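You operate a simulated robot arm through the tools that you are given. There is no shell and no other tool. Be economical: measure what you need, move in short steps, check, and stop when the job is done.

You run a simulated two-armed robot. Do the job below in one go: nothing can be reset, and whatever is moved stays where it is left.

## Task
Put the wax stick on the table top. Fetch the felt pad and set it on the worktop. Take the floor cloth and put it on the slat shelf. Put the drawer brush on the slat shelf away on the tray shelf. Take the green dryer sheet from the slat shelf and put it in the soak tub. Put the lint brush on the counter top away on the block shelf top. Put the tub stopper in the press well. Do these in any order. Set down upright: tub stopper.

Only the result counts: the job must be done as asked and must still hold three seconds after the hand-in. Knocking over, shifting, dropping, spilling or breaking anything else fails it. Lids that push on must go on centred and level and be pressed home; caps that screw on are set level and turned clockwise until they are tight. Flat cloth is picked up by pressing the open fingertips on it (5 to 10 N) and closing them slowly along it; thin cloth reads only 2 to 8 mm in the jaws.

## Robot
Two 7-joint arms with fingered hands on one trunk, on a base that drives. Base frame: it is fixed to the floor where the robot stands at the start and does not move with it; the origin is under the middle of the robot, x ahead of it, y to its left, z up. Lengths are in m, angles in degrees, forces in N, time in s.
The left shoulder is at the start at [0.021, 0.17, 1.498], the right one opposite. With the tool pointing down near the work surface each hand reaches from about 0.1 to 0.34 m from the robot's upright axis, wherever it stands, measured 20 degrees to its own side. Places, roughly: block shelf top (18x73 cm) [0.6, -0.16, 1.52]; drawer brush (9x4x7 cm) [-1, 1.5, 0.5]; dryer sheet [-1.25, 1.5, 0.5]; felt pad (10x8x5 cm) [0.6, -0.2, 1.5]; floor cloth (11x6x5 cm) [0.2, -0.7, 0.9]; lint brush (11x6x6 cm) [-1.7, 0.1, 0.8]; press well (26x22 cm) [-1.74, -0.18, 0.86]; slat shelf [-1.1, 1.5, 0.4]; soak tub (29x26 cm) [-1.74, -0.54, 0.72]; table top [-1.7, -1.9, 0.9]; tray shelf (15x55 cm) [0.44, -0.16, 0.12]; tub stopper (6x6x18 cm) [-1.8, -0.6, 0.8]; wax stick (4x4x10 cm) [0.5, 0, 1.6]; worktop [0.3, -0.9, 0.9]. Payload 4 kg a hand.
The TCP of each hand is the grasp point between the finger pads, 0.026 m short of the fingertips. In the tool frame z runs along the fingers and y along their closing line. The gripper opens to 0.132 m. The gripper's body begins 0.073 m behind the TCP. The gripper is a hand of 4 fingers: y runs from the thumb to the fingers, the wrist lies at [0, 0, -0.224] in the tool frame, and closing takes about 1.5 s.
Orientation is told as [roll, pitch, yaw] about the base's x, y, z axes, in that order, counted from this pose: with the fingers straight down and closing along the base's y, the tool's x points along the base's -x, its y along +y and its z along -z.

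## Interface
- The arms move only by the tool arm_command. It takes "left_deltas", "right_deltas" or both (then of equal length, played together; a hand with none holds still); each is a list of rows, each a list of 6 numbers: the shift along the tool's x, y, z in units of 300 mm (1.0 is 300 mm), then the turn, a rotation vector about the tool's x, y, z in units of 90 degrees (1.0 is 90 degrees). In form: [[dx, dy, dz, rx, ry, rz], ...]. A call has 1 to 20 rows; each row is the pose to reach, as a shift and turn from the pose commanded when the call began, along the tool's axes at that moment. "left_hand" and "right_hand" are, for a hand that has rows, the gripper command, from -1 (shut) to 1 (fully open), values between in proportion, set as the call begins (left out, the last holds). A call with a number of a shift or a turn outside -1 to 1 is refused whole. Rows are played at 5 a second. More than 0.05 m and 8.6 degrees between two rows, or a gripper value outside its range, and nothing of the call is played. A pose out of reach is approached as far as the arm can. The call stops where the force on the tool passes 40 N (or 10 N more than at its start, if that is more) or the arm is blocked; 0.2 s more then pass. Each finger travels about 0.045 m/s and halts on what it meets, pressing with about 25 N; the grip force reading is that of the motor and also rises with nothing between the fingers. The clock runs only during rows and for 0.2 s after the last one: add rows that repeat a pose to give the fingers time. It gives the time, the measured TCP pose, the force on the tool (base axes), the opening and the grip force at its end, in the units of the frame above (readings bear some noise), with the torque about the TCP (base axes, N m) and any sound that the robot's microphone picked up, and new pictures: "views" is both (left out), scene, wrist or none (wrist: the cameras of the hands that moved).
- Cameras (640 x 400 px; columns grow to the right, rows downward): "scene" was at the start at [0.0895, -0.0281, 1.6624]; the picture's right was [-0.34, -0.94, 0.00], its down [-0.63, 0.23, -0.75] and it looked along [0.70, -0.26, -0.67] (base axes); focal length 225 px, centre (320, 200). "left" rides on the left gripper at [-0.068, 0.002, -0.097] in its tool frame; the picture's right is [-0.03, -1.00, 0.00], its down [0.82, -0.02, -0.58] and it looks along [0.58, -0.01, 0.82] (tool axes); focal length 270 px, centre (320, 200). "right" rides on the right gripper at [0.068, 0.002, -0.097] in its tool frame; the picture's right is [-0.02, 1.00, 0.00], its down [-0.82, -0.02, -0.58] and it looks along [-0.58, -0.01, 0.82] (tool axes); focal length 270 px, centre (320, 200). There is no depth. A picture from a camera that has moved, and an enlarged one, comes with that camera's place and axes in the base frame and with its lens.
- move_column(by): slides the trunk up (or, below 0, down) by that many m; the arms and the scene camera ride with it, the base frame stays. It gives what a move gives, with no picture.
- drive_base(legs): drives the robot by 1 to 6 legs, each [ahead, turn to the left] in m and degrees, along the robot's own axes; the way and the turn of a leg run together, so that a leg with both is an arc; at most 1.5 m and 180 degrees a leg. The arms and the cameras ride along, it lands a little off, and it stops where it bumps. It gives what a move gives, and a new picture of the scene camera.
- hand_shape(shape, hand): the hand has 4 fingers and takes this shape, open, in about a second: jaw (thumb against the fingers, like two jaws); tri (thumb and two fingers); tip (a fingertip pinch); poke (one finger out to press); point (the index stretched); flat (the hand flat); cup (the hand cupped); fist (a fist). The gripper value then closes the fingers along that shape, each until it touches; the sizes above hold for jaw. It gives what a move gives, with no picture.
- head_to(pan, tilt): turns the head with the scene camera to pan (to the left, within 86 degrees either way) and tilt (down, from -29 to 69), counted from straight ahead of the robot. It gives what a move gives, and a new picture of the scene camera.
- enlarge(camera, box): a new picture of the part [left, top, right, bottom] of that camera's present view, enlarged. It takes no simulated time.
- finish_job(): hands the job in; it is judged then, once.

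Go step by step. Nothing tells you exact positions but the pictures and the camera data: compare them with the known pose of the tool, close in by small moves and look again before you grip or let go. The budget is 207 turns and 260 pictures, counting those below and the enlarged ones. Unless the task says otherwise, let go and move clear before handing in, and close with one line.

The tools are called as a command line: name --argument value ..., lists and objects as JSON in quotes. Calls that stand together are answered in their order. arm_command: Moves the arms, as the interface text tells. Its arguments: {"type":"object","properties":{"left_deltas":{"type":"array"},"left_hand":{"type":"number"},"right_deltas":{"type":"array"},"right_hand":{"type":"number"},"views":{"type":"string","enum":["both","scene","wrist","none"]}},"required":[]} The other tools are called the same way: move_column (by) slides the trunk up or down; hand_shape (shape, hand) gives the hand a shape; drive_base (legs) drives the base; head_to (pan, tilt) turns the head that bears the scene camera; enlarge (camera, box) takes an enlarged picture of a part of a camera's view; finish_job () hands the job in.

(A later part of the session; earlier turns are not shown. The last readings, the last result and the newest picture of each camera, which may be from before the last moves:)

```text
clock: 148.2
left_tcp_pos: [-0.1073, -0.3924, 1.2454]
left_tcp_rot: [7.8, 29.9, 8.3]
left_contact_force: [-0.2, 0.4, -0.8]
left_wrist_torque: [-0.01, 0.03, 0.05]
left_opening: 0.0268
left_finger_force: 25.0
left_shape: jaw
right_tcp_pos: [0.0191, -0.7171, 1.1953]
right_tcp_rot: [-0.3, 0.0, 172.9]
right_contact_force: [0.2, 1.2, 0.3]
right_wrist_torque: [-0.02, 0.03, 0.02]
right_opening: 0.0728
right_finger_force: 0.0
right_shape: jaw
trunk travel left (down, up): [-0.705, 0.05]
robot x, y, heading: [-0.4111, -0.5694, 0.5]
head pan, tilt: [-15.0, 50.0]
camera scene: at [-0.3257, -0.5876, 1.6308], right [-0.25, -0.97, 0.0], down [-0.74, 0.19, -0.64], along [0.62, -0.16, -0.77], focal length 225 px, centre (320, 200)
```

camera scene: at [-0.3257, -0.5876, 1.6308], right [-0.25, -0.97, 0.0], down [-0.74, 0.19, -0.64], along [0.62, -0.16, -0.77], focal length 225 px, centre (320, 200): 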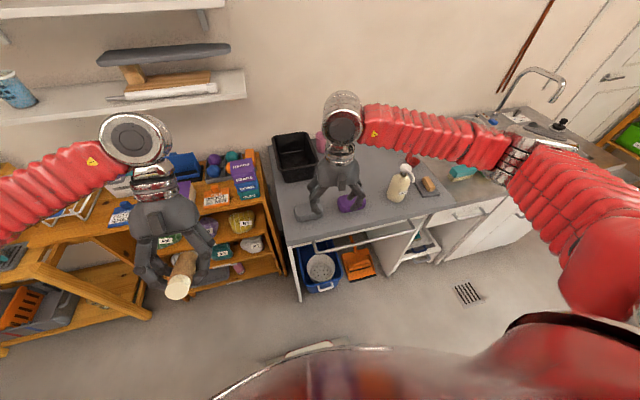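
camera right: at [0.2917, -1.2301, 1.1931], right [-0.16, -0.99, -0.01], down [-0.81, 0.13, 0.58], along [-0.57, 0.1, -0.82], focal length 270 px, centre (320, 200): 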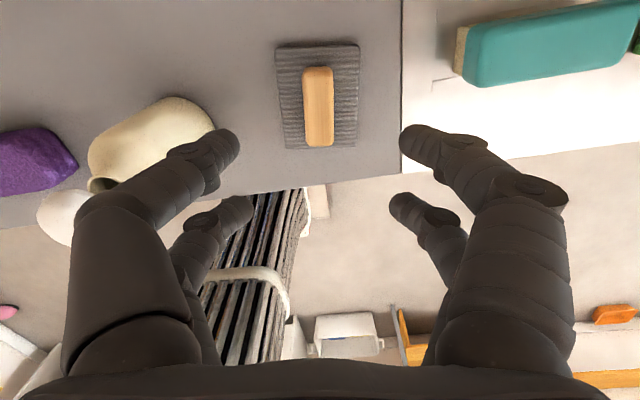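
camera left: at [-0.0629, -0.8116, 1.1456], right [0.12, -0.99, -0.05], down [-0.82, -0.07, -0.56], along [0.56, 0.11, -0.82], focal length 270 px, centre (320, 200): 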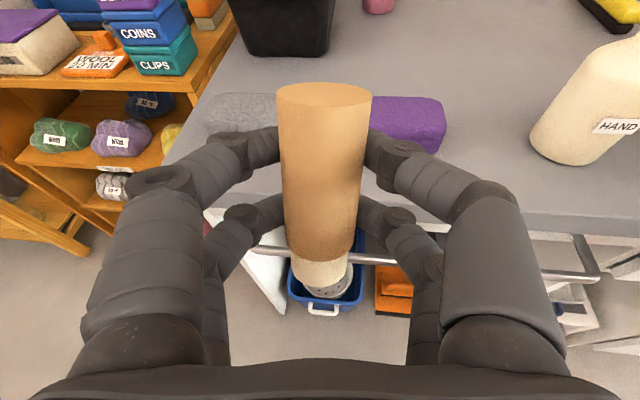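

drive_base --legs '[[0.17, 0]]'

arm_command --right_deltas '[[0, 0, 0, 0, 0, -0.09], [0, 0, 0, 0, 0, -0.18], [0, 0, 0, 0, 0, -0.27], [0, 0, 0, 0, 0, -0.36], [0, 0, 0, 0, 0, -0.45], [0, 0, 0, 0, 0, -0.54], [0, 0, 0, 0, 0, -0.63], [0, 0, 0, 0, 0, -0.72], [0, 0, 0, 0, 0, -0.81], [0, 0, 0, 0, 0, -0.88], [0, 0, 0, 0, 0, -0.92]]' --right_hand 0.6 --views "wrist"

```text
clock: 149.7
left_tcp_pos: [0.0695, -0.3918, 1.2442]
left_tcp_rot: [7.9, 30.1, 8.3]
left_contact_force: [0.3, -0.1, -0.5]
left_wrist_torque: [-0.01, -0.01, 0.0]
left_opening: 0.0271
left_finger_force: 24.8
left_shape: jaw
right_tcp_pos: [0.1933, -0.7176, 1.1957]
right_tcp_rot: [-0.4, -0.1, 172.9]
right_contact_force: [0.6, 0.3, -0.1]
right_wrist_torque: [0.0, 0.04, -0.01]
right_opening: 0.0724
right_finger_force: 0.1
right_shape: jaw
trunk travel left (down, up): [-0.705, 0.05]
robot x, y, heading: [-0.2373, -0.5667, 0.5]
head pan, tilt: [-15.0, 50.0]
camera scene: at [-0.1497, -0.5876, 1.6307], right [-0.25, -0.97, 0.0], down [-0.74, 0.19, -0.64], along [0.62, -0.16, -0.77], focal length 225 px, centre (320, 200)
```

scene: 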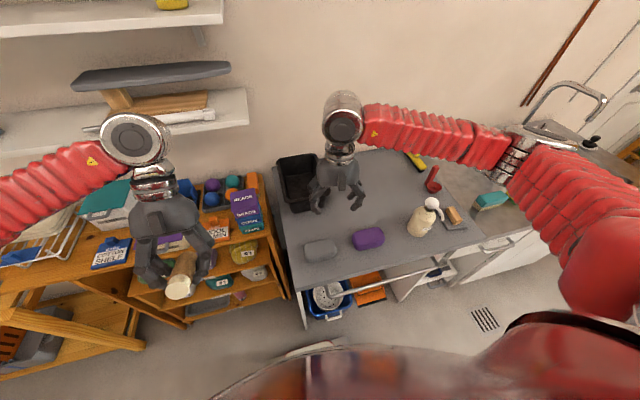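

```text
clock: 152.1
left_tcp_pos: [0.0679, -0.392, 1.2463]
left_tcp_rot: [8.0, 29.8, 8.2]
left_contact_force: [-0.2, -1.2, -1.4]
left_wrist_torque: [0.0, -0.01, 0.0]
left_opening: 0.0269
left_finger_force: 25.4
left_shape: jaw
right_tcp_pos: [0.1922, -0.7176, 1.1952]
right_tcp_rot: [-0.1, 0.4, -104.2]
right_contact_force: [0.2, 0.0, 0.2]
right_wrist_torque: [0.03, -0.03, -0.03]
right_opening: 0.1054
right_finger_force: 0.1
right_shape: jaw
trunk travel left (down, up): [-0.705, 0.05]
robot x, y, heading: [-0.2382, -0.5693, 0.6]
head pan, tilt: [-15.0, 50.0]
camera right: at [0.2102, -0.6527, 1.2929], right [0.96, -0.27, 0.0], down [-0.22, -0.79, 0.57], along [-0.16, -0.55, -0.82], focal length 270 px, centre (320, 200)
```

right: 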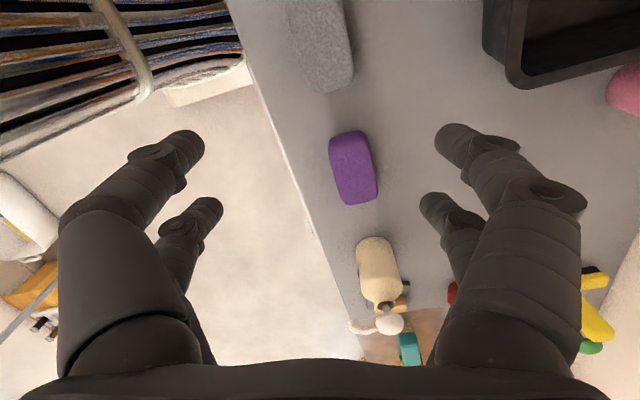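

arm_command --right_deltas '[[0.03, 0.002, 0.1, 0, 0, -0.04], [0.06, 0.004, 0.2, 0, 0, -0.08], [0.09, 0.006, 0.3, 0, 0, -0.12], [0.12, 0.007, 0.4, 0, 0, -0.15], [0.14, 0.007, 0.5, 0, 0, -0.15]]' --views "wrist"

```text
clock: 153.2
left_tcp_pos: [0.0692, -0.3928, 1.2452]
left_tcp_rot: [7.8, 29.9, 8.2]
left_contact_force: [-0.1, -0.4, -0.4]
left_wrist_torque: [0.01, 0.0, 0.03]
left_opening: 0.0265
left_finger_force: 25.2
left_shape: jaw
right_tcp_pos: [0.2043, -0.6761, 1.0454]
right_tcp_rot: [0.0, 0.4, -90.8]
right_contact_force: [0.7, -0.6, 0.3]
right_wrist_torque: [0.0, 0.0, 0.03]
right_opening: 0.1056
right_finger_force: 0.0
right_shape: jaw
trunk travel left (down, up): [-0.705, 0.05]
robot x, y, heading: [-0.2357, -0.569, 0.4]
head pan, tilt: [-15.0, 50.0]
camera right: at [0.2069, -0.6091, 1.1424], right [1.0, -0.04, 0.0], down [-0.03, -0.82, 0.57], along [-0.02, -0.57, -0.82], focal length 270 px, centre (320, 200)
```

right: 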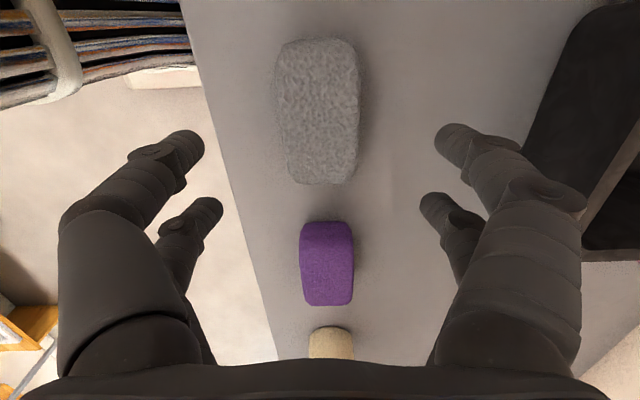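

The cloth slab is centred below the hand. Descending and gripping it across its width.

arm_command --right_deltas '[[0.01, 0, 0.1, 0, 0, 0], [0.01, 0, 0.2, 0, 0, 0], [0.01, 0, 0.3, 0, 0, 0], [0.01, 0, 0.375, 0, 0, 0], [0.01, 0, 0.375, 0, 0, 0]]' --views "none"

arm_command --right_deltas '[[0, 0, 0, 0, 0, 0], [0, 0, 0, 0, 0, 0], [0, 0, 0, 0, 0, 0], [0, 0, 0, 0, 0, 0], [0, 0, 0, 0, 0, 0], [0, 0, 0, 0, 0, 0]]' --right_hand -1 --views "wrist"

```text
clock: 154.4
left_tcp_pos: [0.0679, -0.3924, 1.2455]
left_tcp_rot: [8.0, 29.9, 8.3]
left_contact_force: [0.1, -0.3, -0.9]
left_wrist_torque: [0.04, -0.05, 0.05]
left_opening: 0.0269
left_finger_force: 25.0
left_shape: jaw
right_tcp_pos: [0.2048, -0.6724, 0.9327]
right_tcp_rot: [0.0, 0.4, -90.8]
right_contact_force: [0.4, 0.6, 0.9]
right_wrist_torque: [-0.01, 0.01, 0.01]
right_opening: 0.1054
right_finger_force: 0.0
right_shape: jaw
trunk travel left (down, up): [-0.705, 0.05]
robot x, y, heading: [-0.238, -0.5686, 0.2]
head pan, tilt: [-15.0, 50.0]
```

```text
clock: 155.8
left_tcp_pos: [0.0687, -0.3931, 1.246]
left_tcp_rot: [7.9, 29.9, 8.3]
left_contact_force: [-0.5, -0.1, -1.4]
left_wrist_torque: [0.01, -0.03, 0.03]
left_opening: 0.0266
left_finger_force: 24.5
left_shape: jaw
right_tcp_pos: [0.2041, -0.6724, 0.9336]
right_tcp_rot: [0.1, 0.4, -90.8]
right_contact_force: [0.1, -0.6, -0.4]
right_wrist_torque: [0.0, -0.01, 0.0]
right_opening: 0.0522
right_finger_force: 24.8
right_shape: jaw
trunk travel left (down, up): [-0.705, 0.05]
robot x, y, heading: [-0.2323, -0.566, 0.5]
head pan, tilt: [-15.0, 50.0]
camera right: at [0.2071, -0.6055, 1.0309], right [1.0, -0.04, 0.0], down [-0.03, -0.82, 0.57], along [-0.02, -0.57, -0.82], focal length 270 px, centre (320, 200)
```

right: 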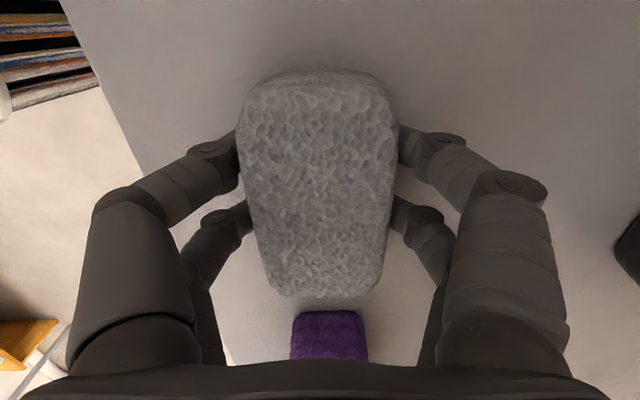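

Gripped. Lifting, backing off, then turning to look at the table.

arm_command --right_deltas '[[0, 0, -0.1, 0, 0, 0], [0, 0, -0.25, 0, 0, 0], [0, 0, -0.4, 0, 0, 0], [0, 0, -0.55, 0, 0, 0]]' --views "none"

drive_base --legs '[[-0.45, 0], [0, -45], [0, -40]]'

head_to --pan -50 --tilt 25

```text
clock: 156.8
left_tcp_pos: [0.0689, -0.3926, 1.2465]
left_tcp_rot: [7.9, 30.0, 8.3]
left_contact_force: [-0.3, -0.3, -1.2]
left_wrist_torque: [0.01, 0.0, 0.0]
left_opening: 0.0269
left_finger_force: 24.8
left_shape: jaw
right_tcp_pos: [0.2035, -0.674, 1.0975]
right_tcp_rot: [0.0, 0.4, -90.9]
right_contact_force: [-0.9, 0.8, -1.1]
right_wrist_torque: [-0.01, -0.02, 0.01]
right_opening: 0.0521
right_finger_force: 24.9
right_shape: jaw
trunk travel left (down, up): [-0.705, 0.05]
robot x, y, heading: [-0.2387, -0.5702, 0.4]
head pan, tilt: [-15.0, 50.0]
```

```text
clock: 163.4
left_tcp_pos: [-0.4198, -0.8135, 1.2463]
left_tcp_rot: [8.0, 29.9, -62.7]
left_contact_force: [-0.5, 0.4, -0.3]
left_wrist_torque: [0.01, -0.04, -0.03]
left_opening: 0.0266
left_finger_force: 25.8
left_shape: jaw
right_tcp_pos: [-0.6421, -1.0326, 1.0969]
right_tcp_rot: [0.0, 0.7, -162.2]
right_contact_force: [-0.7, -0.1, -1.1]
right_wrist_torque: [0.01, -0.05, 0.02]
right_opening: 0.0515
right_finger_force: 25.2
right_shape: jaw
trunk travel left (down, up): [-0.705, 0.05]
robot x, y, heading: [-0.62, -0.5534, -73.3]
head pan, tilt: [-15.0, 50.0]
stopped in leg 3: the robot was blocked; the commanded pose is now the measured one
camera scene: at [-0.6176, -0.6425, 1.6306], right [-1.0, -0.03, 0.0], down [-0.02, 0.77, -0.64], along [0.02, -0.64, -0.77], focal length 225 px, centre (320, 200)
```

scene: 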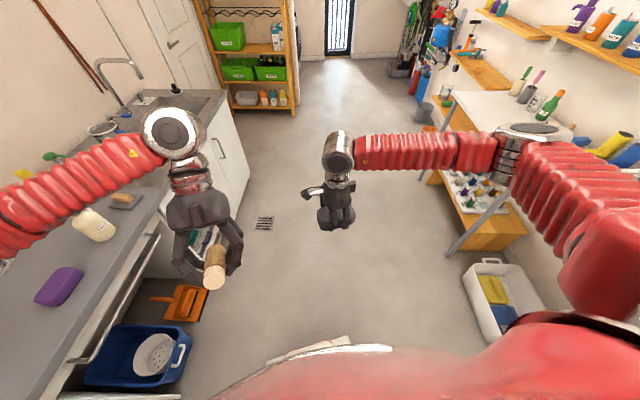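

```text
clock: 164.4
left_tcp_pos: [-0.4155, -0.8118, 1.2457]
left_tcp_rot: [7.9, 29.8, -63.0]
left_contact_force: [-0.8, 0.4, -0.1]
left_wrist_torque: [0.02, -0.04, 0.0]
left_opening: 0.0268
left_finger_force: 25.2
left_shape: jaw
right_tcp_pos: [-0.64, -1.0308, 1.0993]
right_tcp_rot: [0.1, 0.5, -162.1]
right_contact_force: [-0.6, 0.7, -0.3]
right_wrist_torque: [0.04, -0.01, 0.01]
right_opening: 0.0519
right_finger_force: 24.3
right_shape: jaw
trunk travel left (down, up): [-0.705, 0.05]
robot x, y, heading: [-0.618, -0.5499, -72.9]
head pan, tilt: [-50.0, 25.0]
camera scene: at [-0.6674, -0.6408, 1.6681], right [-0.84, 0.55, 0.0], down [0.23, 0.36, -0.91], along [-0.49, -0.76, -0.42], focal length 225 px, centre (320, 200)
```

scene: 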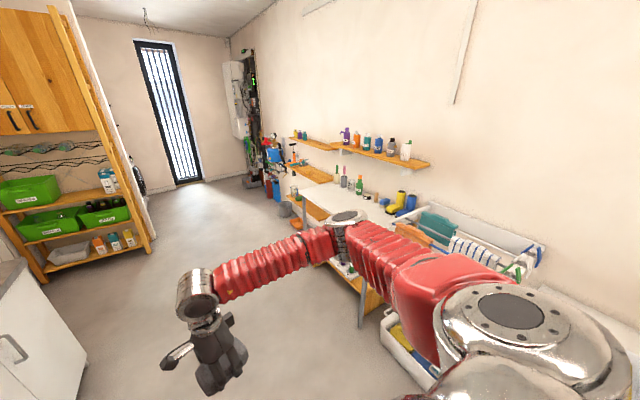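

drive_base --legs '[[0, -17], [1.3, 0], [0, -45]]'

drive_base --legs '[[0, -25]]'

head_to --pan 0 --tilt 35

```text
clock: 174.3
left_tcp_pos: [-0.7268, -2.1442, 1.2463]
left_tcp_rot: [7.8, 29.9, -123.2]
left_contact_force: [-0.2, -0.7, -0.4]
left_wrist_torque: [0.03, -0.01, 0.03]
left_opening: 0.0264
left_finger_force: 24.9
left_shape: jaw
right_tcp_pos: [-1.0298, -2.0585, 1.0978]
right_tcp_rot: [0.0, 0.4, 137.7]
right_contact_force: [0.5, -0.5, -1.0]
right_wrist_torque: [0.01, -0.02, -0.03]
right_opening: 0.0516
right_finger_force: 25.1
right_shape: jaw
trunk travel left (down, up): [-0.705, 0.05]
robot x, y, heading: [-0.5726, -1.868, -133.3]
head pan, tilt: [-50.0, 25.0]
camera scene: at [-0.6739, -1.8712, 1.6682], right [0.06, 1.0, 0.0], down [0.42, -0.02, -0.91], along [-0.9, 0.05, -0.42], focal length 225 px, centre (320, 200)
```

scene: 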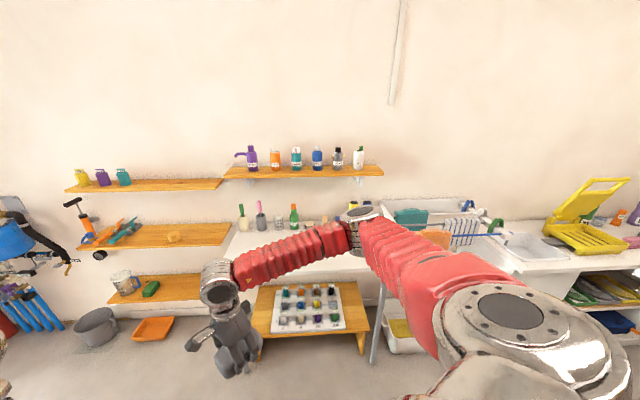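

```text
clock: 176.1
left_tcp_pos: [-0.8329, -2.0533, 1.247]
left_tcp_rot: [8.0, 29.9, -148.3]
left_contact_force: [-0.2, 0.1, -0.8]
left_wrist_torque: [0.01, 0.02, 0.03]
left_opening: 0.0264
left_finger_force: 25.0
left_shape: jaw
right_tcp_pos: [-1.07, -1.8471, 1.1003]
right_tcp_rot: [0.0, 0.4, 112.6]
right_contact_force: [0.6, 0.1, -0.2]
right_wrist_torque: [0.0, -0.01, 0.0]
right_opening: 0.0515
right_finger_force: 24.9
right_shape: jaw
trunk travel left (down, up): [-0.705, 0.05]
robot x, y, heading: [-0.5684, -1.8947, -158.2]
head pan, tilt: [-50.0, 25.0]
camera scene: at [-0.659, -1.853, 1.6683], right [0.47, 0.88, 0.0], down [0.37, -0.2, -0.91], along [-0.8, 0.43, -0.42], focal length 225 px, centre (320, 200)
```

scene: 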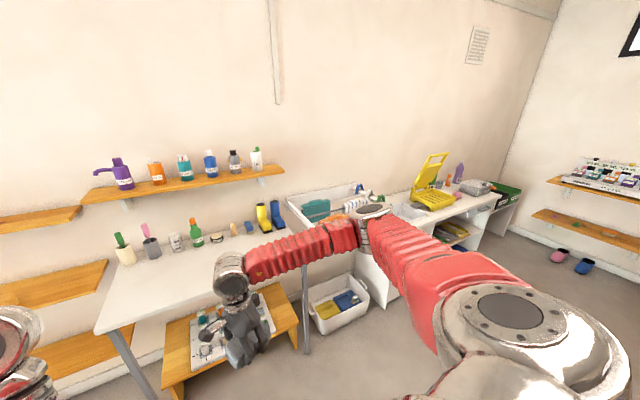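

```text
clock: 177.3
left_tcp_pos: [-0.834, -2.052, 1.2467]
left_tcp_rot: [8.0, 30.0, -148.2]
left_contact_force: [-0.2, -1.0, -0.2]
left_wrist_torque: [0.01, 0.0, -0.03]
left_opening: 0.0263
left_finger_force: 24.9
left_shape: jaw
right_tcp_pos: [-1.0709, -1.8461, 1.0984]
right_tcp_rot: [0.0, 0.5, 112.6]
right_contact_force: [-0.3, 0.6, -0.3]
right_wrist_torque: [-0.02, -0.03, 0.0]
right_opening: 0.0514
right_finger_force: 24.8
right_shape: jaw
trunk travel left (down, up): [-0.705, 0.05]
robot x, y, heading: [-0.5693, -1.8917, -158.3]
head pan, tilt: [0.0, 35.0]
camera scene: at [-0.6607, -1.9268, 1.6525], right [-0.37, 0.93, 0.0], down [0.53, 0.21, -0.82], along [-0.76, -0.3, -0.57], focal length 225 px, centre (320, 200)
```

scene: 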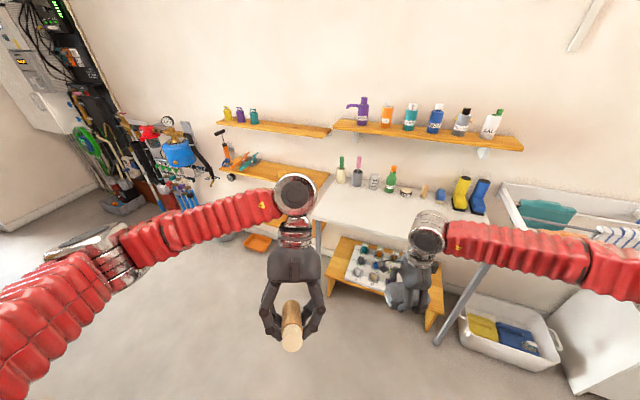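

The table is ahead (front edge x about -1.5, free strip along the front). I turn square to it, drive closer, pull the right hand back and turn the left hand forward so the wax stick stands upright.

drive_base --legs '[[0, -21.5], [0.3, 0]]'

arm_command --left_deltas '[[0, 0, 0, 0, -0.09, 0], [0, 0, 0, 0, -0.18, 0], [0, 0, 0, 0, -0.27, 0], [0, 0, 0, 0, -0.36, 0], [0, 0, 0, 0, -0.45, 0], [0, 0, 0, 0, -0.54, 0], [0, 0, 0, 0, -0.63, 0], [0, 0, 0, 0, -0.72, 0], [0, 0, 0, 0, -0.81, 0], [0, 0, 0, 0, -0.9, 0], [0, 0, 0, 0, -0.95, 0], [0, 0, 0, 0, -1.0, 0]]' --right_deltas '[[0, -0.05, 0, 0, 0, 0], [0, -0.1, 0, 0, 0, 0], [0, -0.15, 0, 0, 0, 0], [0, -0.2, 0, 0, 0, 0], [0, -0.25, 0, 0, 0, 0], [0, -0.3, 0, 0, 0, 0], [0, -0.35, 0, 0, 0, 0], [0, -0.35, 0, 0, 0, 0], [0, -0.35, 0, 0, 0, 0], [0, -0.35, 0, 0, 0, 0], [0, -0.35, 0, 0, 0, 0], [0, -0.35, 0, 0, 0, 0]]' --views "scene"

```text
clock: 180.6
left_tcp_pos: [-1.1676, -1.945, 1.2471]
left_tcp_rot: [8.0, 29.9, -169.5]
left_contact_force: [-0.3, 1.1, -0.8]
left_wrist_torque: [-0.03, -0.02, -0.01]
left_opening: 0.0264
left_finger_force: 24.9
left_shape: jaw
right_tcp_pos: [-1.3139, -1.6677, 1.0986]
right_tcp_rot: [0.0, 0.5, 91.2]
right_contact_force: [-0.4, 0.7, -0.3]
right_wrist_torque: [-0.01, -0.01, 0.01]
right_opening: 0.0513
right_finger_force: 25.2
right_shape: jaw
trunk travel left (down, up): [-0.705, 0.05]
robot x, y, heading: [-0.8601, -1.8981, -179.1]
head pan, tilt: [0.0, 35.0]
camera scene: at [-0.9609, -1.8992, 1.6525], right [-0.01, 1.0, 0.0], down [0.57, 0.01, -0.82], along [-0.82, -0.01, -0.57], focal length 225 px, centre (320, 200)
```

scene: 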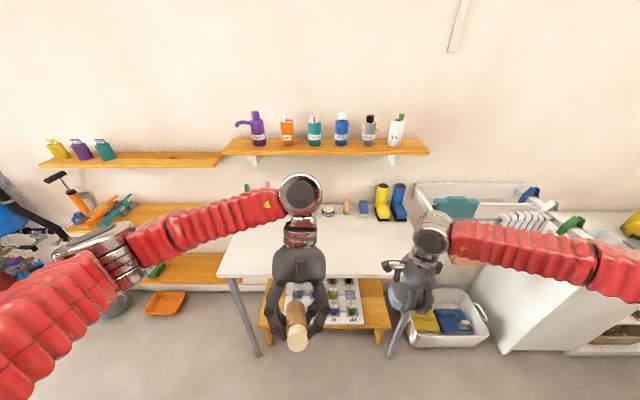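

```text
clock: 183.4
left_tcp_pos: [-1.1973, -1.9543, 1.2571]
left_tcp_rot: [9.0, -61.8, -175.5]
left_contact_force: [0.4, 0.0, -0.5]
left_wrist_torque: [0.05, -0.02, 0.0]
left_opening: 0.0264
left_finger_force: 24.7
left_shape: jaw
right_tcp_pos: [-1.2093, -1.667, 1.1001]
right_tcp_rot: [0.0, 0.4, 91.2]
right_contact_force: [0.2, 0.2, 0.2]
right_wrist_torque: [-0.01, -0.03, 0.01]
right_opening: 0.051
right_finger_force: 25.2
right_shape: jaw
trunk travel left (down, up): [-0.705, 0.05]
robot x, y, heading: [-0.8588, -1.9038, -179.3]
head pan, tilt: [0.0, 35.0]
stopped in row 12 (left hand): the arm was blocked; the commanded pose is now the measured one
camera scene: at [-0.9613, -1.9024, 1.6525], right [-0.01, 1.0, 0.0], down [0.57, 0.01, -0.82], along [-0.82, -0.01, -0.57], focal length 225 px, centre (320, 200)
```

scene: 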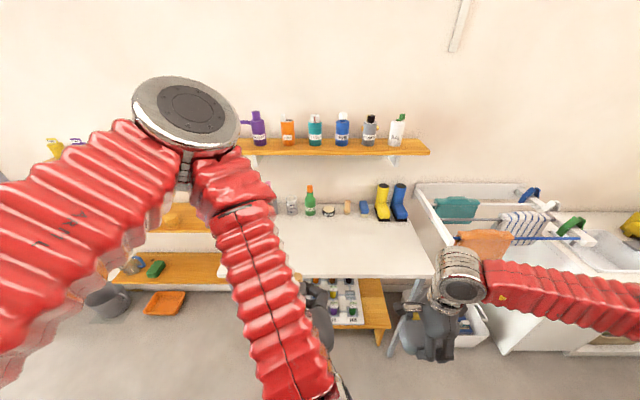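

arm_command --left_deltas '[[-0.06, 0.05, 0.12, 0, 0, 0], [-0.12, 0.1, 0.24, 0, 0, 0], [-0.18, 0.15, 0.36, 0, -0.08, 0], [-0.25, 0.2, 0.48, 0, -0.16, 0], [-0.31, 0.25, 0.59, 0, -0.24, 0], [-0.31, 0.25, 0.59, 0, -0.31, 0]]' --views "wrist"

```text
clock: 184.8
left_tcp_pos: [-1.3716, -2.0354, 1.277]
left_tcp_rot: [86.1, -85.6, 106.4]
left_contact_force: [-0.3, -0.1, -1.2]
left_wrist_torque: [-0.02, 0.02, 0.01]
left_opening: 0.0265
left_finger_force: 25.5
left_shape: jaw
left hand out of reach, approached as far as the arm can: row 5, 6
right_tcp_pos: [-1.2096, -1.6648, 1.1002]
right_tcp_rot: [0.0, 0.5, 91.2]
right_contact_force: [0.0, 0.5, 1.1]
right_wrist_torque: [0.01, 0.0, -0.02]
right_opening: 0.0512
right_finger_force: 24.7
right_shape: jaw
trunk travel left (down, up): [-0.705, 0.05]
robot x, y, heading: [-0.8605, -1.9023, -179.1]
head pan, tilt: [0.0, 35.0]
camera left: at [-1.2781, -2.0123, 1.3456], right [-0.22, 0.97, -0.05], down [0.58, 0.09, -0.81], along [-0.79, -0.21, -0.58], focal length 270 px, centre (320, 200)
```

left: 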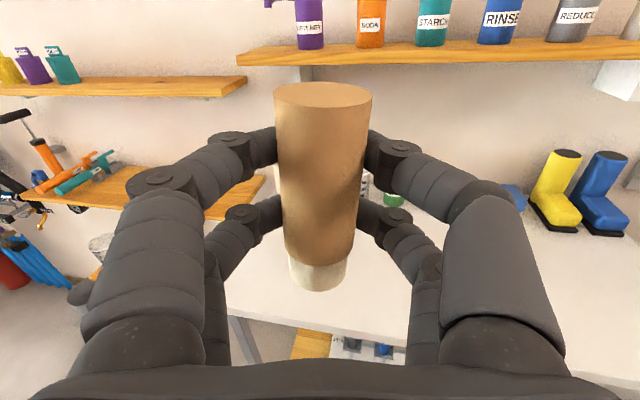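

The stick is upright. I raise the right hand, lower the trunk by 0.3 and look.

arm_command --right_deltas '[[0, 0, -0.15, 0, 0, 0], [0, 0, -0.3, 0, 0, 0], [0, 0, -0.45, 0, 0, 0], [0, 0, -0.6, 0, 0, 0], [0, 0, -0.75, 0, 0, 0], [0, 0, -0.85, 0, 0, 0]]' --views "none"

move_column --by -0.26

drive_base --legs '[[0.22, 0]]'

arm_command --left_deltas '[[0, 0, 0, 0, 0, 0]]' --views "wrist"

```text
clock: 186.2
left_tcp_pos: [-1.3704, -2.038, 1.2761]
left_tcp_rot: [84.0, -85.7, 108.5]
left_contact_force: [-0.1, 0.5, -0.7]
left_wrist_torque: [-0.01, 0.01, -0.03]
left_opening: 0.0265
left_finger_force: 24.8
left_shape: jaw
right_tcp_pos: [-1.2069, -1.6629, 1.3568]
right_tcp_rot: [-0.1, 0.5, 91.3]
right_contact_force: [0.0, 0.2, -0.4]
right_wrist_torque: [-0.01, -0.02, -0.01]
right_opening: 0.0512
right_finger_force: 24.8
right_shape: jaw
trunk travel left (down, up): [-0.705, 0.05]
robot x, y, heading: [-0.8609, -1.9046, -179.5]
head pan, tilt: [0.0, 35.0]
```

```text
clock: 188.9
left_tcp_pos: [-1.3741, -2.0391, 0.9912]
left_tcp_rot: [56.5, -84.1, 136.0]
left_contact_force: [0.7, 0.4, 0.2]
left_wrist_torque: [0.02, -0.01, -0.02]
left_opening: 0.0261
left_finger_force: 25.3
left_shape: jaw
right_tcp_pos: [-1.2083, -1.6635, 1.0964]
right_tcp_rot: [-0.1, 0.4, 91.2]
right_contact_force: [0.2, -0.6, -0.8]
right_wrist_torque: [0.0, -0.03, -0.02]
right_opening: 0.0512
right_finger_force: 25.0
right_shape: jaw
trunk travel left (down, up): [-0.445, 0.31]
robot x, y, heading: [-0.863, -1.9037, -179.4]
head pan, tilt: [0.0, 35.0]
```

```text
clock: 190.6
left_tcp_pos: [-1.5932, -2.0394, 0.9908]
left_tcp_rot: [55.9, -84.2, 136.5]
left_contact_force: [0.0, -1.1, -0.6]
left_wrist_torque: [0.01, -0.01, -0.02]
left_opening: 0.0263
left_finger_force: 25.2
left_shape: jaw
right_tcp_pos: [-1.428, -1.6665, 1.0949]
right_tcp_rot: [-0.2, 0.4, 91.2]
right_contact_force: [0.0, -0.3, -1.2]
right_wrist_torque: [0.0, -0.01, -0.01]
right_opening: 0.0511
right_finger_force: 25.1
right_shape: jaw
trunk travel left (down, up): [-0.445, 0.31]
robot x, y, heading: [-1.0794, -1.9024, -179.3]
head pan, tilt: [0.0, 35.0]
camera scene: at [-1.1984, -1.904, 1.3915], right [-0.01, 1.0, 0.0], down [0.58, 0.01, -0.82], along [-0.82, -0.01, -0.58], focal length 225 px, centre (320, 200)
```

scene: 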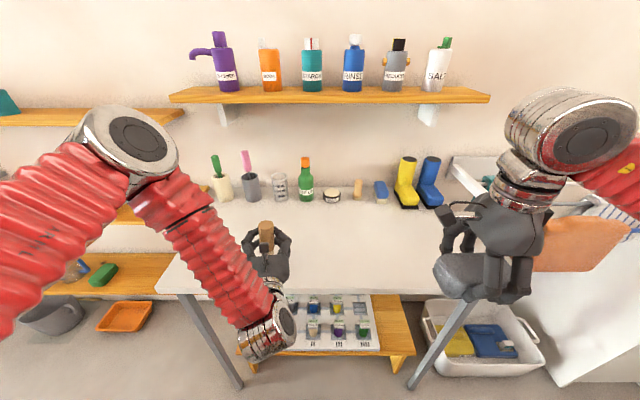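

```text
clock: 191.0
left_tcp_pos: [-1.5924, -2.0413, 0.9921]
left_tcp_rot: [56.2, -84.1, 136.2]
left_contact_force: [-1.1, -0.4, -0.5]
left_wrist_torque: [0.0, -0.04, 0.04]
left_opening: 0.0263
left_finger_force: 25.0
left_shape: jaw
right_tcp_pos: [-1.427, -1.6676, 1.0957]
right_tcp_rot: [0.0, 0.4, 91.2]
right_contact_force: [-0.4, -0.3, -0.9]
right_wrist_torque: [-0.01, 0.02, -0.01]
right_opening: 0.0512
right_finger_force: 24.9
right_shape: jaw
trunk travel left (down, up): [-0.445, 0.31]
robot x, y, heading: [-1.081, -1.9052, -179.6]
head pan, tilt: [0.0, 35.0]
camera left: at [-1.502, -2.0159, 1.0652], right [-0.21, 0.97, -0.06], down [0.62, 0.09, -0.78], along [-0.76, -0.2, -0.62], focal length 270 px, centre (320, 200)
```

left: 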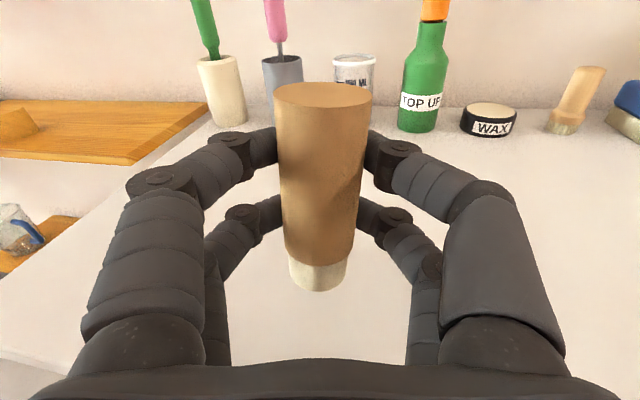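

arm_command --left_deltas '[[0.03, 0, 0.03, 0, -0.015, -0.02], [0.06, 0, 0.06, 0, -0.03, -0.04], [0.08, 0, 0.06, 0, -0.03, -0.04], [0.09, 0, 0.06, 0, -0.03, -0.04]]' --views "wrist"

```text
clock: 192.0
left_tcp_pos: [-1.6041, -2.0234, 0.9827]
left_tcp_rot: [61.1, -88.6, 131.6]
left_contact_force: [0.3, -0.9, -0.1]
left_wrist_torque: [-0.01, 0.01, -0.01]
left_opening: 0.0264
left_finger_force: 24.9
left_shape: jaw
left hand out of reach, approached as far as the arm can: row 1, 2, 3, 4
right_tcp_pos: [-1.4269, -1.6663, 1.0962]
right_tcp_rot: [0.0, 0.4, 91.2]
right_contact_force: [0.8, 0.7, -0.1]
right_wrist_torque: [0.01, 0.0, 0.03]
right_opening: 0.0512
right_finger_force: 25.5
right_shape: jaw
trunk travel left (down, up): [-0.445, 0.31]
robot x, y, heading: [-1.0787, -1.906, -179.5]
head pan, tilt: [0.0, 35.0]
camera left: at [-1.5102, -2.0023, 1.0519], right [-0.22, 0.98, 0.0], down [0.57, 0.13, -0.81], along [-0.79, -0.18, -0.59], focal length 270 px, centre (320, 200)
```

left: 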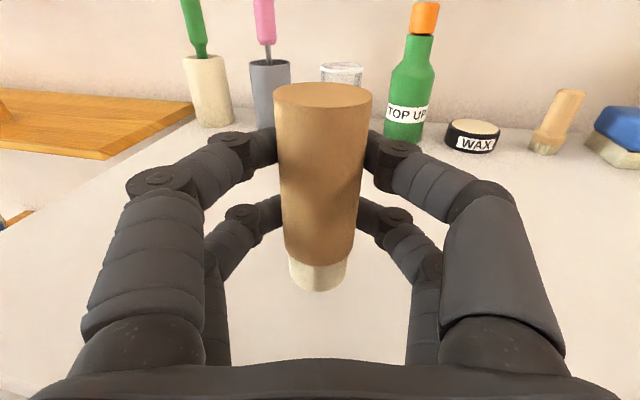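

Level now; the arm is at its limit, so I lower with the trunk.

move_column --by -0.02

arm_command --left_deltas '[[0, 0, 0, 0, 0, 0]]' --views "wrist"

```text
clock: 192.7
left_tcp_pos: [-1.6026, -2.0227, 0.9641]
left_tcp_rot: [61.3, -88.6, 131.4]
left_contact_force: [0.8, 0.5, -0.2]
left_wrist_torque: [-0.01, -0.02, 0.0]
left_opening: 0.0264
left_finger_force: 25.3
left_shape: jaw
right_tcp_pos: [-1.4258, -1.6668, 1.0773]
right_tcp_rot: [0.1, 0.4, 91.3]
right_contact_force: [-0.3, 0.2, -1.1]
right_wrist_torque: [-0.01, 0.01, -0.01]
right_opening: 0.0511
right_finger_force: 25.2
right_shape: jaw
trunk travel left (down, up): [-0.425, 0.33]
robot x, y, heading: [-1.0778, -1.9046, -179.5]
head pan, tilt: [0.0, 35.0]
```

```text
clock: 193.1
left_tcp_pos: [-1.6027, -2.0217, 0.9633]
left_tcp_rot: [60.5, -88.6, 132.1]
left_contact_force: [0.1, -0.1, 0.6]
left_wrist_torque: [-0.02, 0.02, -0.02]
left_opening: 0.0264
left_finger_force: 24.6
left_shape: jaw
right_tcp_pos: [-1.4263, -1.666, 1.0771]
right_tcp_rot: [0.0, 0.4, 91.3]
right_contact_force: [0.8, 0.0, -0.2]
right_wrist_torque: [-0.02, 0.01, 0.02]
right_opening: 0.0511
right_finger_force: 24.9
right_shape: jaw
trunk travel left (down, up): [-0.425, 0.33]
robot x, y, heading: [-1.0826, -1.904, -179.7]
head pan, tilt: [0.0, 35.0]
camera left: at [-1.5094, -2.0019, 1.0326], right [-0.22, 0.98, 0.0], down [0.57, 0.13, -0.81], along [-0.79, -0.17, -0.59], focal length 270 px, centre (320, 200)
```

left: 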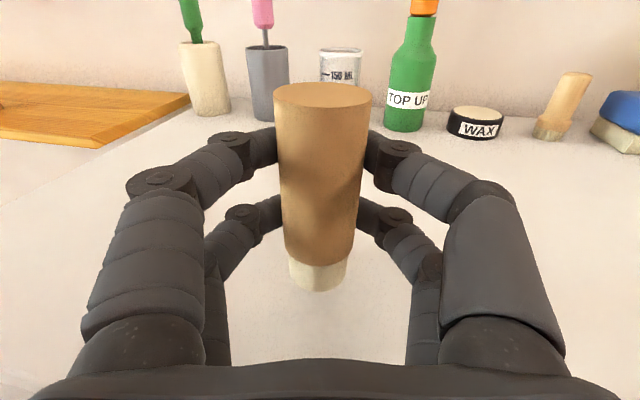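

move_column --by -0.008

move_column --by -0.005

move_column --by -0.004

```text
clock: 193.6
left_tcp_pos: [-1.6044, -2.0224, 0.9554]
left_tcp_rot: [57.1, -88.5, 135.3]
left_contact_force: [0.1, 0.2, -0.4]
left_wrist_torque: [0.01, -0.04, -0.04]
left_opening: 0.0261
left_finger_force: 25.3
left_shape: jaw
right_tcp_pos: [-1.425, -1.6664, 1.0679]
right_tcp_rot: [0.1, 0.4, 91.1]
right_contact_force: [-0.3, 0.0, 0.2]
right_wrist_torque: [-0.01, 0.0, 0.0]
right_opening: 0.0513
right_finger_force: 24.7
right_shape: jaw
trunk travel left (down, up): [-0.417, 0.338]
robot x, y, heading: [-1.0754, -1.9034, -179.4]
head pan, tilt: [0.0, 35.0]
```

```text
clock: 194.2
left_tcp_pos: [-1.6043, -2.0236, 0.9501]
left_tcp_rot: [55.1, -88.5, 137.5]
left_contact_force: [0.0, 0.4, -0.2]
left_wrist_torque: [-0.02, -0.03, -0.01]
left_opening: 0.0266
left_finger_force: 25.2
left_shape: jaw
right_tcp_pos: [-1.4265, -1.6669, 1.0644]
right_tcp_rot: [0.0, 0.4, 91.3]
right_contact_force: [-0.3, 0.3, 0.2]
right_wrist_torque: [-0.02, -0.01, 0.0]
right_opening: 0.0513
right_finger_force: 25.0
right_shape: jaw
trunk travel left (down, up): [-0.412, 0.343]
robot x, y, heading: [-1.0806, -1.9065, -179.3]
head pan, tilt: [0.0, 35.0]
```

```text
clock: 194.7
left_tcp_pos: [-1.6047, -2.0222, 0.9461]
left_tcp_rot: [53.2, -88.5, 139.2]
left_contact_force: [-0.3, -0.2, -0.6]
left_wrist_torque: [0.02, 0.0, 0.01]
left_opening: 0.0261
left_finger_force: 25.2
left_shape: jaw
right_tcp_pos: [-1.4257, -1.6667, 1.0589]
right_tcp_rot: [0.1, 0.4, 91.2]
right_contact_force: [0.7, -0.2, -1.0]
right_wrist_torque: [-0.01, -0.01, -0.02]
right_opening: 0.0513
right_finger_force: 24.8
right_shape: jaw
trunk travel left (down, up): [-0.408, 0.347]
robot x, y, heading: [-1.0809, -1.9023, -179.3]
head pan, tilt: [0.0, 35.0]
```

move_column --by -0.006

move_column --by -0.006

arm_command --left_deltas '[[0, 0, 0, 0, 0, 0]]' --views "wrist"

```text
clock: 195.2
left_tcp_pos: [-1.6046, -2.0232, 0.9393]
left_tcp_rot: [50.8, -88.4, 141.5]
left_contact_force: [-0.3, -0.2, -1.2]
left_wrist_torque: [-0.01, -0.03, 0.03]
left_opening: 0.0265
left_finger_force: 25.0
left_shape: jaw
right_tcp_pos: [-1.4257, -1.6669, 1.0526]
right_tcp_rot: [0.1, 0.4, 91.2]
right_contact_force: [0.0, 0.1, -1.5]
right_wrist_torque: [0.03, -0.01, -0.02]
right_opening: 0.0516
right_finger_force: 24.9
right_shape: jaw
trunk travel left (down, up): [-0.402, 0.353]
robot x, y, heading: [-1.0762, -1.902, -179.4]
head pan, tilt: [0.0, 35.0]
```

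```text
clock: 195.8
left_tcp_pos: [-1.6049, -2.0217, 0.9342]
left_tcp_rot: [48.3, -88.3, 144.1]
left_contact_force: [0.2, -0.7, -0.3]
left_wrist_torque: [0.0, 0.03, -0.01]
left_opening: 0.0263
left_finger_force: 24.8
left_shape: jaw
right_tcp_pos: [-1.4264, -1.6668, 1.0475]
right_tcp_rot: [0.0, 0.4, 91.2]
right_contact_force: [-0.4, 0.3, -0.6]
right_wrist_torque: [0.01, 0.02, 0.03]
right_opening: 0.0512
right_finger_force: 24.9
right_shape: jaw
trunk travel left (down, up): [-0.396, 0.359]
robot x, y, heading: [-1.082, -1.9025, -179.7]
head pan, tilt: [0.0, 35.0]
```

```text
clock: 196.2
left_tcp_pos: [-1.6049, -2.0216, 0.9349]
left_tcp_rot: [48.1, -88.4, 144.2]
left_contact_force: [-0.2, -0.3, -1.1]
left_wrist_torque: [-0.04, 0.03, 0.03]
left_opening: 0.0264
left_finger_force: 25.1
left_shape: jaw
right_tcp_pos: [-1.4263, -1.6672, 1.0461]
right_tcp_rot: [0.0, 0.3, 91.1]
right_contact_force: [0.1, -0.5, -0.4]
right_wrist_torque: [0.01, -0.02, -0.02]
right_opening: 0.0512
right_finger_force: 24.9
right_shape: jaw
trunk travel left (down, up): [-0.396, 0.359]
robot x, y, heading: [-1.0783, -1.9024, -179.6]
head pan, tilt: [0.0, 35.0]
camera left: at [-1.5117, -2.0018, 1.0046], right [-0.22, 0.98, 0.0], down [0.58, 0.13, -0.81], along [-0.79, -0.17, -0.59], focal length 270 px, centre (320, 200)
```

left: 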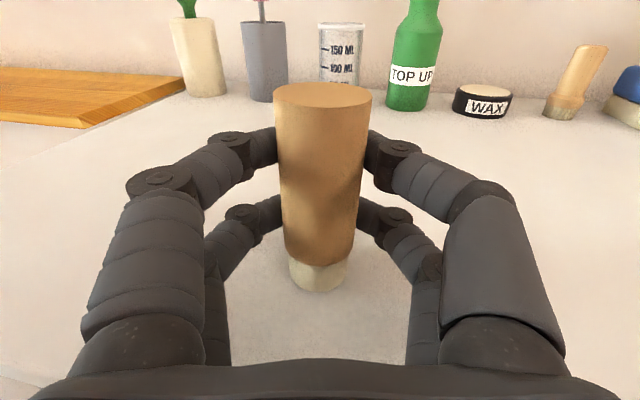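

move_column --by -0.006

move_column --by -0.006

arm_command --left_deltas '[[0, 0, 0, 0, 0, 0]]' --views "both"

```text
clock: 196.7
left_tcp_pos: [-1.6047, -2.0213, 0.931]
left_tcp_rot: [53.0, -88.6, 139.4]
left_contact_force: [1.0, -1.1, 15.1]
left_wrist_torque: [-0.02, 0.23, -0.02]
left_opening: 0.0263
left_finger_force: 25.1
left_shape: jaw
right_tcp_pos: [-1.4247, -1.6661, 1.0414]
right_tcp_rot: [0.1, 0.4, 91.2]
right_contact_force: [-0.4, 0.0, -0.6]
right_wrist_torque: [0.02, -0.02, 0.03]
right_opening: 0.0513
right_finger_force: 24.8
right_shape: jaw
trunk travel left (down, up): [-0.39, 0.365]
robot x, y, heading: [-1.0779, -1.9033, -179.1]
head pan, tilt: [0.0, 35.0]
```

```text
clock: 197.3
left_tcp_pos: [-1.608, -2.0217, 0.9308]
left_tcp_rot: [94.5, -89.3, 98.1]
left_contact_force: [3.3, -1.1, 14.4]
left_wrist_torque: [-0.07, 0.12, 0.05]
left_opening: 0.0266
left_finger_force: 25.0
left_shape: jaw
right_tcp_pos: [-1.4259, -1.666, 1.035]
right_tcp_rot: [0.0, 0.4, 91.2]
right_contact_force: [-0.3, -0.3, -1.8]
right_wrist_torque: [-0.01, -0.02, 0.02]
right_opening: 0.0512
right_finger_force: 24.5
right_shape: jaw
trunk travel left (down, up): [-0.384, 0.371]
robot x, y, heading: [-1.0792, -1.9035, -179.3]
head pan, tilt: [0.0, 35.0]
stopped: the force on the tool passed its limit at 42 N (the readings are from after the stop); the commanded pose is now the measured one
```

```text
clock: 197.7
left_tcp_pos: [-1.606, -2.0217, 0.9302]
left_tcp_rot: [87.6, -89.0, 104.9]
left_contact_force: [0.3, -0.3, 17.1]
left_wrist_torque: [-0.02, 0.32, 0.04]
left_opening: 0.0268
left_finger_force: 25.1
left_shape: jaw
right_tcp_pos: [-1.4249, -1.6668, 1.0362]
right_tcp_rot: [0.1, 0.3, 91.2]
right_contact_force: [-0.8, -0.4, -0.6]
right_wrist_torque: [0.01, 0.01, 0.01]
right_opening: 0.0509
right_finger_force: 24.4
right_shape: jaw
trunk travel left (down, up): [-0.384, 0.371]
robot x, y, heading: [-1.0808, -1.9058, -179.3]
head pan, tilt: [0.0, 35.0]
camera scene: at [-1.2076, -1.9039, 1.3306], right [-0.01, 1.0, 0.0], down [0.57, 0.01, -0.82], along [-0.82, -0.01, -0.57], focal length 225 px, centre (320, 200)
camera left: at [-1.5124, -2.0014, 0.9988], right [-0.22, 0.98, 0.01], down [0.56, 0.13, -0.82], along [-0.8, -0.17, -0.58], focal length 270 px, centre (320, 200)
```

scene: 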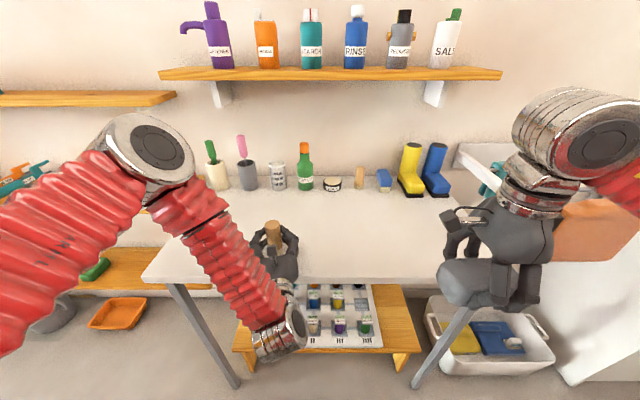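
left: 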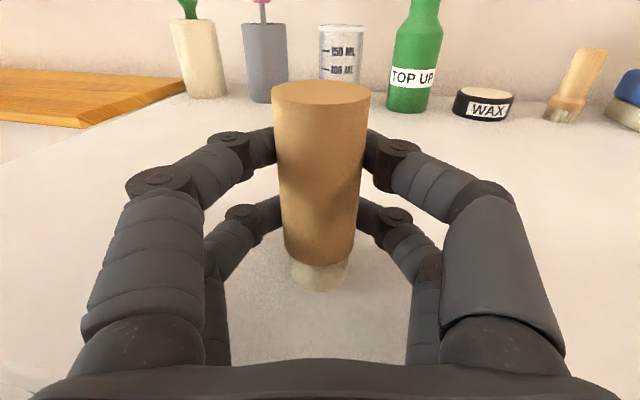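

Contact is felt: the stick stands on the table. I relax a little and open the hand.

move_column --by 0.002

arm_command --left_deltas '[[0, 0, 0, 0, 0, 0], [0, 0, 0, 0, 0, 0], [0, 0, 0, 0, 0, 0], [0, 0, 0, 0, 0, 0], [0, 0, 0, 0, 0, 0], [0, 0, 0, 0, 0, 0]]' --left_hand 0.4 --views "wrist"

```text
clock: 198.2
left_tcp_pos: [-1.6081, -2.021, 0.9303]
left_tcp_rot: [60.7, -88.9, 131.9]
left_contact_force: [0.2, 0.4, 11.4]
left_wrist_torque: [-0.01, 0.21, 0.0]
left_opening: 0.0266
left_finger_force: 25.2
left_shape: jaw
right_tcp_pos: [-1.4249, -1.6651, 1.0386]
right_tcp_rot: [0.0, 0.4, 91.2]
right_contact_force: [0.8, 0.4, -0.3]
right_wrist_torque: [0.0, 0.0, 0.05]
right_opening: 0.0515
right_finger_force: 25.4
right_shape: jaw
trunk travel left (down, up): [-0.386, 0.369]
robot x, y, heading: [-1.081, -1.903, -179.2]
head pan, tilt: [0.0, 35.0]
```

```text
clock: 199.6
left_tcp_pos: [-1.6091, -2.0228, 0.9295]
left_tcp_rot: [59.7, -88.8, 132.9]
left_contact_force: [0.2, 0.0, -0.8]
left_wrist_torque: [-0.03, 0.0, -0.01]
left_opening: 0.0919
left_finger_force: 0.1
left_shape: jaw
right_tcp_pos: [-1.4256, -1.6662, 1.037]
right_tcp_rot: [0.0, 0.5, 91.3]
right_contact_force: [0.3, 1.1, -0.6]
right_wrist_torque: [-0.02, 0.0, 0.0]
right_opening: 0.0511
right_finger_force: 24.6
right_shape: jaw
trunk travel left (down, up): [-0.386, 0.369]
robot x, y, heading: [-1.0783, -1.9068, -179.4]
head pan, tilt: [0.0, 35.0]
camera left: at [-1.5146, -2.0016, 0.9998], right [-0.22, 0.98, 0.01], down [0.57, 0.13, -0.81], along [-0.79, -0.17, -0.59], focal length 270 px, centre (320, 200)
```

left: 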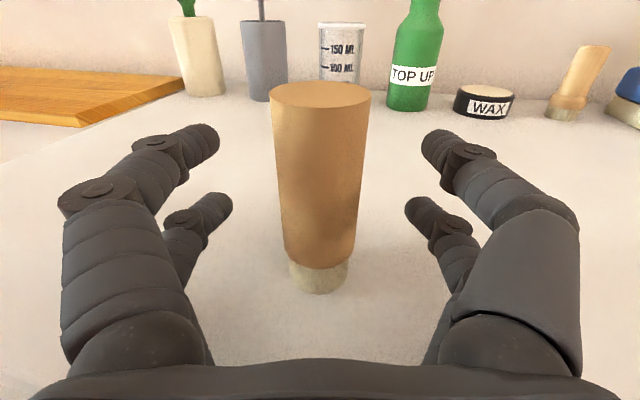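

It stands by itself. Driving straight back, then checking.

drive_base --legs '[[-0.3, 0]]'

```text
clock: 201.7
left_tcp_pos: [-1.3073, -2.0219, 0.9312]
left_tcp_rot: [61.9, -89.0, 130.9]
left_contact_force: [0.2, 0.2, 0.0]
left_wrist_torque: [-0.03, 0.0, -0.01]
left_opening: 0.0921
left_finger_force: 0.0
left_shape: jaw
right_tcp_pos: [-1.126, -1.6653, 1.0369]
right_tcp_rot: [0.1, 0.4, 91.5]
right_contact_force: [-0.4, -0.1, -1.0]
right_wrist_torque: [-0.02, 0.02, 0.03]
right_opening: 0.0513
right_finger_force: 24.3
right_shape: jaw
trunk travel left (down, up): [-0.386, 0.369]
robot x, y, heading: [-0.7763, -1.9023, -178.9]
head pan, tilt: [0.0, 35.0]
camera scene: at [-0.907, -1.9012, 1.3325], right [-0.02, 1.0, 0.0], down [0.57, 0.01, -0.82], along [-0.82, -0.01, -0.57], focal length 225 px, centre (320, 200)
```

scene: 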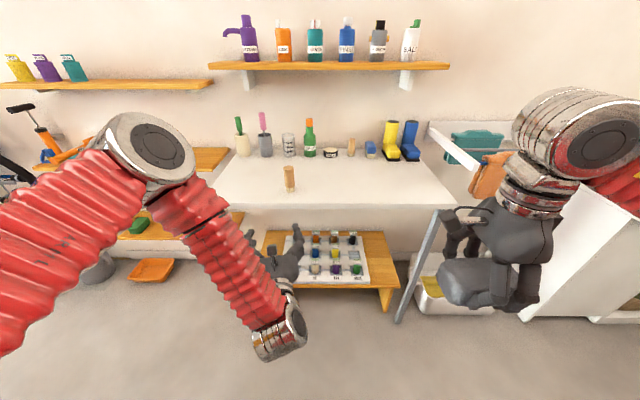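

The wax stick stands on the table. Next: raise the trunk and go to the tub counter.

move_column --by 0.369

drive_base --legs '[[0, -45], [0, -25]]'

drive_base --legs '[[0, -20], [1.3, 0]]'

```text
clock: 205.2
left_tcp_pos: [-1.3082, -2.022, 1.2999]
left_tcp_rot: [57.7, -88.9, 135.1]
left_contact_force: [0.0, -0.9, 0.5]
left_wrist_torque: [-0.01, 0.0, -0.04]
left_opening: 0.0918
left_finger_force: 0.0
left_shape: jaw
right_tcp_pos: [-1.127, -1.664, 1.4065]
right_tcp_rot: [0.1, 0.5, 91.6]
right_contact_force: [-0.9, -0.8, 0.0]
right_wrist_torque: [-0.02, 0.01, -0.04]
right_opening: 0.0513
right_finger_force: 25.6
right_shape: jaw
trunk travel left (down, up): [-0.755, 0.0]
robot x, y, heading: [-0.7798, -1.9003, -179.1]
head pan, tilt: [0.0, 35.0]
```

```text
clock: 208.0
left_tcp_pos: [-1.2467, -1.6231, 1.3006]
left_tcp_rot: [55.4, -88.7, 94.2]
left_contact_force: [-0.3, -0.3, -0.4]
left_wrist_torque: [0.0, -0.03, 0.03]
left_opening: 0.0926
left_finger_force: 0.0
left_shape: jaw
right_tcp_pos: [-0.8711, -1.4876, 1.4076]
right_tcp_rot: [0.0, 0.5, 47.9]
right_contact_force: [-0.4, 0.2, -0.7]
right_wrist_torque: [-0.04, 0.01, 0.01]
right_opening: 0.0511
right_finger_force: 25.1
right_shape: jaw
trunk travel left (down, up): [-0.755, 0.0]
robot x, y, heading: [-0.8039, -1.9268, 137.1]
head pan, tilt: [0.0, 35.0]
stopped in leg 1: the robot was blocked; the commanded pose is now the measured one
camera scene: at [-0.8781, -1.8599, 1.7025], right [0.68, 0.73, 0.0], down [0.42, -0.39, -0.82], along [-0.6, 0.55, -0.57], focal length 225 px, centre (320, 200)
```

scene: 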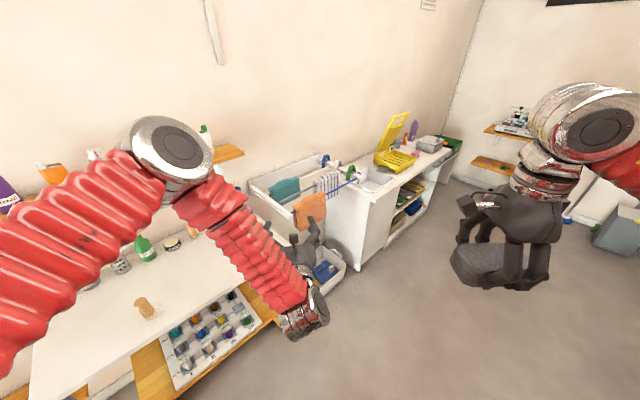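

```text
clock: 214.2
left_tcp_pos: [-1.5567, -0.6071, 1.3145]
left_tcp_rot: [138.5, -88.9, -9.7]
left_contact_force: [1.5, -0.6, -0.5]
left_wrist_torque: [-0.02, 0.0, 0.01]
left_opening: 0.0926
left_finger_force: 0.0
left_shape: jaw
right_tcp_pos: [-1.1553, -0.6147, 1.418]
right_tcp_rot: [1.6, 0.2, 27.4]
right_contact_force: [0.9, -0.2, 0.1]
right_wrist_torque: [0.04, 0.06, 0.02]
right_opening: 0.0507
right_finger_force: 24.8
right_shape: jaw
trunk travel left (down, up): [-0.755, 0.0]
robot x, y, heading: [-1.2661, -1.0186, 118.0]
head pan, tilt: [0.0, 35.0]
stopped in leg 2: the robot was blocked; the commanded pose is now the measured one
camera scene: at [-1.3032, -0.9486, 1.7041], right [0.88, 0.47, 0.0], down [0.26, -0.5, -0.83], along [-0.39, 0.73, -0.56], focal length 225 px, centre (320, 200)
```

scene: 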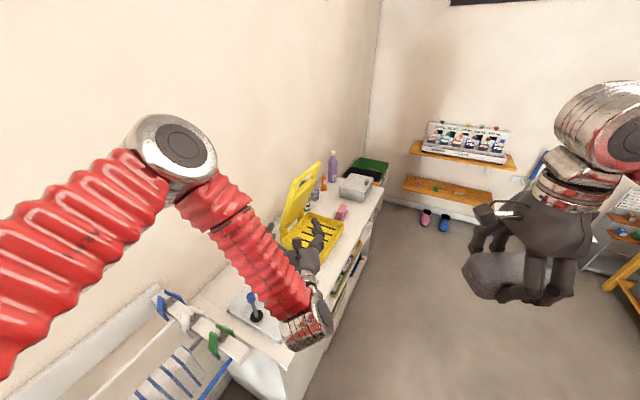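

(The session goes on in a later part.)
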